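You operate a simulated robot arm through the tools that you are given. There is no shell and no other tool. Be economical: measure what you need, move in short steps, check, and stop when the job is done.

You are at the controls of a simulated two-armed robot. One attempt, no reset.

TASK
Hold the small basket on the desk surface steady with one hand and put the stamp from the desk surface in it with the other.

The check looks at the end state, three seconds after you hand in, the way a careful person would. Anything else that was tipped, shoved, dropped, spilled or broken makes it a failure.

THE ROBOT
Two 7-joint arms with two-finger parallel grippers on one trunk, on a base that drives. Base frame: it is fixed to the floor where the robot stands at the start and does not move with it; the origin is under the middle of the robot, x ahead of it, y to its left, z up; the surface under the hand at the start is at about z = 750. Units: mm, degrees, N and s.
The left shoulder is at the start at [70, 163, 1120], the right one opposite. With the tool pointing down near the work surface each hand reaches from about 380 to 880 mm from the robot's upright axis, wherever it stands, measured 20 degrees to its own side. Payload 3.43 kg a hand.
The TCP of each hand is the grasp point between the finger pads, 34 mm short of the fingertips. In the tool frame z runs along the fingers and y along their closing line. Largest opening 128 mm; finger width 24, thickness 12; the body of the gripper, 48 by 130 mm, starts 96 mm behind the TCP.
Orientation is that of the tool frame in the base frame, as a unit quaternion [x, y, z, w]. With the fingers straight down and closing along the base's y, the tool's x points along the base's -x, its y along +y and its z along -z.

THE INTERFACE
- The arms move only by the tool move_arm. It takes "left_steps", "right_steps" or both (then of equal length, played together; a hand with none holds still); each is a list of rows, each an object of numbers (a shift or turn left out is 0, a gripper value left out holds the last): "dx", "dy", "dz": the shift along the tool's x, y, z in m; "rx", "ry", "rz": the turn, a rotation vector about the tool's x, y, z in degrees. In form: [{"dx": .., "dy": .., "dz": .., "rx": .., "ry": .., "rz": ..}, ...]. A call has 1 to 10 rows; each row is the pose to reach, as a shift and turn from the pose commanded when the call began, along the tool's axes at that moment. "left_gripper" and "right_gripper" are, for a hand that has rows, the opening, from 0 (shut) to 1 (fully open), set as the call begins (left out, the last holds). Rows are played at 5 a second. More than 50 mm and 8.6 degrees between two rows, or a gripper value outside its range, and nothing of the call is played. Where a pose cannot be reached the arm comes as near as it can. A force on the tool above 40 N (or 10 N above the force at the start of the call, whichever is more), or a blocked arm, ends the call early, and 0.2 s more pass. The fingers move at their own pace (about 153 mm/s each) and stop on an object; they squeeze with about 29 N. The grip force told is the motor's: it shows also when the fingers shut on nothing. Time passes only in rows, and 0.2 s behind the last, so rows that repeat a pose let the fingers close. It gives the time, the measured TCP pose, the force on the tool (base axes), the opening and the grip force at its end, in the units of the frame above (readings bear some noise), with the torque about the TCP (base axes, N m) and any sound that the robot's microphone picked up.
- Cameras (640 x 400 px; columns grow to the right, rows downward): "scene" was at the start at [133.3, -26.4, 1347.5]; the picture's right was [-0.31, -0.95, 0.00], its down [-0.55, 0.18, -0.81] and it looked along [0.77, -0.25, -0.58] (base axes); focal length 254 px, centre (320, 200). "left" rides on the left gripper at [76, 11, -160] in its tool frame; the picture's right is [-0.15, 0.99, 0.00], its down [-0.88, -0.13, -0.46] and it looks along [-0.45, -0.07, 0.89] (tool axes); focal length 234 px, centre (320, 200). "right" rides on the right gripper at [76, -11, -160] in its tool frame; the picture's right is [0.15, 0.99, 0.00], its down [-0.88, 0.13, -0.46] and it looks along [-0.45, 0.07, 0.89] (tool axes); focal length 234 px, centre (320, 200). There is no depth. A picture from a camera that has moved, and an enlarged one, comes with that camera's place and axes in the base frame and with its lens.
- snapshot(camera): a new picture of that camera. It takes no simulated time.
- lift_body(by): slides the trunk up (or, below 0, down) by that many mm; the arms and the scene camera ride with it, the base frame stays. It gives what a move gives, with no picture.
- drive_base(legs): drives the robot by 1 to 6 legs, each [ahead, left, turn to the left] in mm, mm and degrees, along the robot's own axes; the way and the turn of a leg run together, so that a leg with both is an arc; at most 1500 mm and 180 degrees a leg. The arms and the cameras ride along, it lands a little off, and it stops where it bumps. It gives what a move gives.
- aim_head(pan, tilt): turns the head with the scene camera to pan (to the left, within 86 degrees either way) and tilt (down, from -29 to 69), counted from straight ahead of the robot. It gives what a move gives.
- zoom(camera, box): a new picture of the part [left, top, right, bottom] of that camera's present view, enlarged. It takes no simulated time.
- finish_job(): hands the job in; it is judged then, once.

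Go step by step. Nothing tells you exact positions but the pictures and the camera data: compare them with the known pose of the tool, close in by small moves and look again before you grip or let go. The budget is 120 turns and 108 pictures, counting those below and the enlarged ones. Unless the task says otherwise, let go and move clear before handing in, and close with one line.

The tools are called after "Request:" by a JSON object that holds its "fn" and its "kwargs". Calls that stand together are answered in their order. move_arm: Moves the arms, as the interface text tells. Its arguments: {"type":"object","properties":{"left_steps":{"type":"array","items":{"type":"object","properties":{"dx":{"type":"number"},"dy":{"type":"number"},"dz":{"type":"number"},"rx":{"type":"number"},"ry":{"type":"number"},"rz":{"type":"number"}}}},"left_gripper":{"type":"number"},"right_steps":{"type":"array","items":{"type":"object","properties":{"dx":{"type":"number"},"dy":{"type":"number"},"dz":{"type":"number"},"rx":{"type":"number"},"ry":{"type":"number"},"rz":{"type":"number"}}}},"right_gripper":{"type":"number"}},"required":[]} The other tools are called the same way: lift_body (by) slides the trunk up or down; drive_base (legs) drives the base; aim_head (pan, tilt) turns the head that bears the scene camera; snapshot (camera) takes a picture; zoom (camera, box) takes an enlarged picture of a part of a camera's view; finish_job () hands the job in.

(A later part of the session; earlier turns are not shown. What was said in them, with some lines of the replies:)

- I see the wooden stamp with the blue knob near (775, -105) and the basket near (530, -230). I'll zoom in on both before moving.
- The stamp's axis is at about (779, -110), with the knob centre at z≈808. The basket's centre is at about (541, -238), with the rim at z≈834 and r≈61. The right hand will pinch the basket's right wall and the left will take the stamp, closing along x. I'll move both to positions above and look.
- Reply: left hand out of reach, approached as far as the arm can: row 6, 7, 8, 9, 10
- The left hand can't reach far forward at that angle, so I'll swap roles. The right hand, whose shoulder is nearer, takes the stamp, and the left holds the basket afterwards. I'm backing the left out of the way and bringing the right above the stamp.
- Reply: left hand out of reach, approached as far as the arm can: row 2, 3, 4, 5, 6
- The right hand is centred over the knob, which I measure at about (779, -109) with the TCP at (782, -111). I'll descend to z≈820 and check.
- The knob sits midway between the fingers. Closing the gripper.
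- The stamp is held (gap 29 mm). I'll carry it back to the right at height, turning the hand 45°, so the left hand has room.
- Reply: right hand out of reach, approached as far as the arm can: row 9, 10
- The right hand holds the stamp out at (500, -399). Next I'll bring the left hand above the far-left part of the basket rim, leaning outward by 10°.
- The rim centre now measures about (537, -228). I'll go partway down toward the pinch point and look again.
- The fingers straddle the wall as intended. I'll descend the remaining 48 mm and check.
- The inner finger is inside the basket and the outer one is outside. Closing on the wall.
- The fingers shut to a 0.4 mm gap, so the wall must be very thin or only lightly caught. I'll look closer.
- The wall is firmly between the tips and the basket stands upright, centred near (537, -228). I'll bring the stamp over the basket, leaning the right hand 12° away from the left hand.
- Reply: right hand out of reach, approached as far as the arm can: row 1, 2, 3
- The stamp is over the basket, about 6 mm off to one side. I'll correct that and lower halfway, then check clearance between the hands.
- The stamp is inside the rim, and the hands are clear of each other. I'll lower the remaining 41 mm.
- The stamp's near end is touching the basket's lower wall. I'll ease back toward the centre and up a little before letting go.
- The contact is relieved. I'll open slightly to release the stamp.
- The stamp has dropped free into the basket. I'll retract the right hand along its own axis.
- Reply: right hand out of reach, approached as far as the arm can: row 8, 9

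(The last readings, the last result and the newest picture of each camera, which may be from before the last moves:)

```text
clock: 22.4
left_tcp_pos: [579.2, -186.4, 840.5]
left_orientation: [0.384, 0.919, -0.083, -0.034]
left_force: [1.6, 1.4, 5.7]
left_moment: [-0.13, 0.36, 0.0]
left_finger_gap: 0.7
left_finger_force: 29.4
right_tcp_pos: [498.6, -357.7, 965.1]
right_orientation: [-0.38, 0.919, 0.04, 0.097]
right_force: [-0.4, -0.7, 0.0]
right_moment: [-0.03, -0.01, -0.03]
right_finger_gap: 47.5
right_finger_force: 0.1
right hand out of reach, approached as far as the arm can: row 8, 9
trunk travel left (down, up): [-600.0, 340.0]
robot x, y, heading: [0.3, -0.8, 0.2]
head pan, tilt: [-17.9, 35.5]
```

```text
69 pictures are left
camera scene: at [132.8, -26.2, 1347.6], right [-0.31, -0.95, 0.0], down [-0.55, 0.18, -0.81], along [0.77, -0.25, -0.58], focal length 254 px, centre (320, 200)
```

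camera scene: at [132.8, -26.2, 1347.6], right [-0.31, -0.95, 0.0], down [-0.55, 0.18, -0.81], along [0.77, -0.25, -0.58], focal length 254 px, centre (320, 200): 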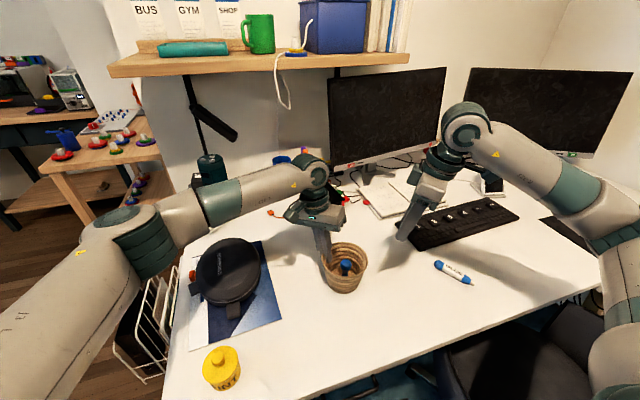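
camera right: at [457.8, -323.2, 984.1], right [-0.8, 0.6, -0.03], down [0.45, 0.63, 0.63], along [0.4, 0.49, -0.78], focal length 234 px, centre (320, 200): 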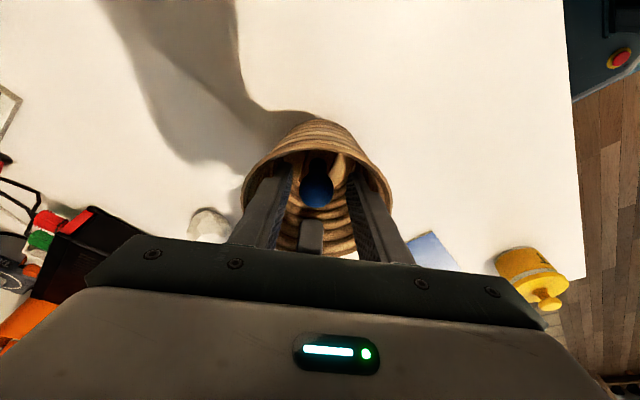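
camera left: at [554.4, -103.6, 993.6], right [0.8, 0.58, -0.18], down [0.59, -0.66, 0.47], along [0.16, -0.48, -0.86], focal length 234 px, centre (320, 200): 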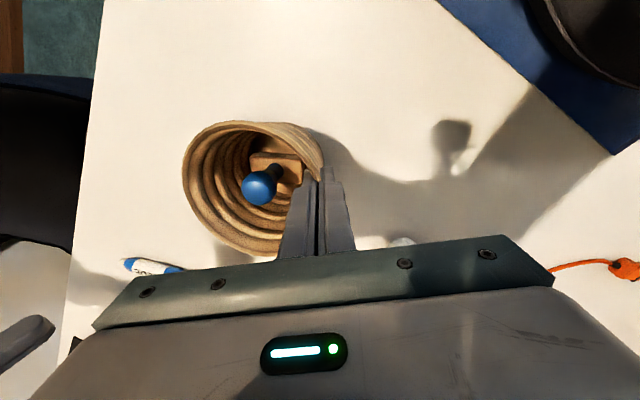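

The stamp stands in the basket. I'll open the left hand just a little to clear the wall, then withdraw along its axis.

Request:
{"fn": "move_arm", "kwargs": {"left_steps": [{}, {}], "left_gripper": 0.17}}

Request:
{"fn": "snapshot", "kwargs": {"camera": "left"}}

```text
clock: 23.0
left_tcp_pos: [580.1, -186.9, 839.6]
left_orientation: [0.383, 0.919, -0.083, -0.033]
left_force: [-0.1, 0.4, 0.5]
left_moment: [-0.02, 0.01, 0.01]
left_finger_gap: 21.6
left_finger_force: 0.1
right_tcp_pos: [499.6, -357.6, 964.1]
right_orientation: [-0.38, 0.919, 0.04, 0.096]
right_force: [0.0, 0.3, -0.3]
right_moment: [0.03, -0.01, 0.0]
right_finger_gap: 47.7
right_finger_force: 0.0
trunk travel left (down, up): [-600.0, 340.0]
robot x, y, heading: [0.7, -2.8, 0.3]
head pan, tilt: [-17.9, 35.5]
```

```text
68 pictures are left
camera left: at [554.6, -103.9, 993.2], right [0.8, 0.58, -0.18], down [0.59, -0.66, 0.47], along [0.16, -0.48, -0.86], focal length 234 px, centre (320, 200)
```

left: 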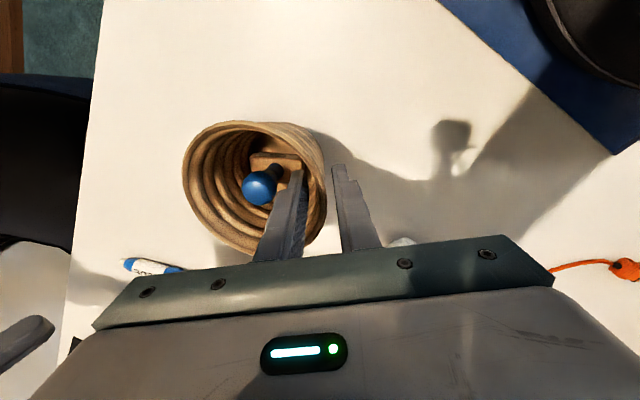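

The left hand is free and the basket didn't move. Withdrawing upward, then to the left.

Request:
{"fn": "move_arm", "kwargs": {"left_steps": [{"dz": -0.02}, {"dz": -0.045}, {"dz": -0.075}, {"dz": -0.105}, {"dz": -0.14}, {"dz": -0.14, "dx": 0.03, "dy": 0.02}, {"dz": -0.14, "dx": 0.06, "dy": 0.05}, {"dz": -0.14, "dx": 0.09, "dy": 0.07}]}}

Request:
{"fn": "snapshot", "kwargs": {"camera": "scene"}}

Request:
{"fn": "zoom", "kwargs": {"camera": "scene", "box": [290, 200, 410, 300]}}

```text
clock: 24.8
left_tcp_pos: [582.9, -55.1, 965.2]
left_orientation: [0.384, 0.919, -0.084, -0.033]
left_force: [-0.6, 0.4, 0.8]
left_moment: [-0.02, -0.06, -0.01]
left_finger_gap: 21.7
left_finger_force: 0.1
right_tcp_pos: [500.0, -358.3, 964.6]
right_orientation: [-0.381, 0.919, 0.039, 0.097]
right_force: [0.1, 0.2, -0.7]
right_moment: [-0.01, 0.02, 0.0]
right_finger_gap: 47.4
right_finger_force: 0.1
trunk travel left (down, up): [-600.0, 340.0]
robot x, y, heading: [2.0, -0.3, -0.1]
head pan, tilt: [-17.9, 35.5]
```

```text
67 pictures are left
camera scene: at [133.1, -24.9, 1347.6], right [-0.31, -0.95, 0.0], down [-0.55, 0.18, -0.81], along [0.77, -0.25, -0.58], focal length 254 px, centre (320, 200)
```

scene: 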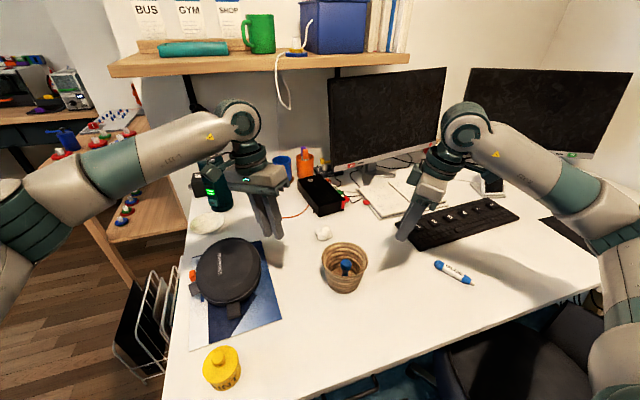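

```text
4.00 times, centred on (350, 250) of scene
camera zoom: at [133.1, -24.9, 1347.6], right [-0.31, -0.95, 0.0], down [-0.55, 0.18, -0.81], along [0.77, -0.25, -0.58], focal length 1017 px, centre (200, 0)
```

zoom: 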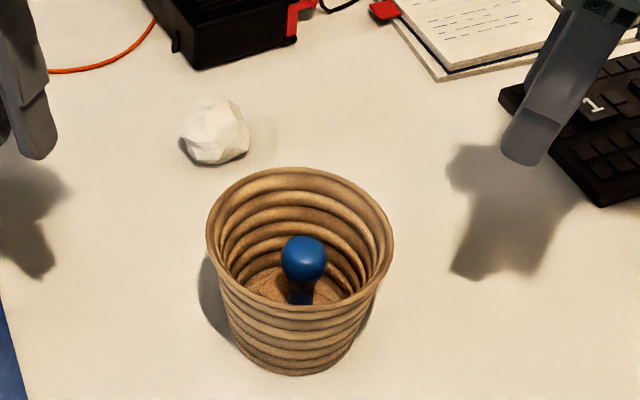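

The stamp is upright in the basket, nothing else has moved, and both hands are clear. I'm handing in.

Request:
{"fn": "finish_job", "kwargs": {}}

```text
The job is handed in.
```

The left hand held the basket steady while the right hand put the stamp in it; both hands then let go and moved clear, with nothing else on the desk disturbed.
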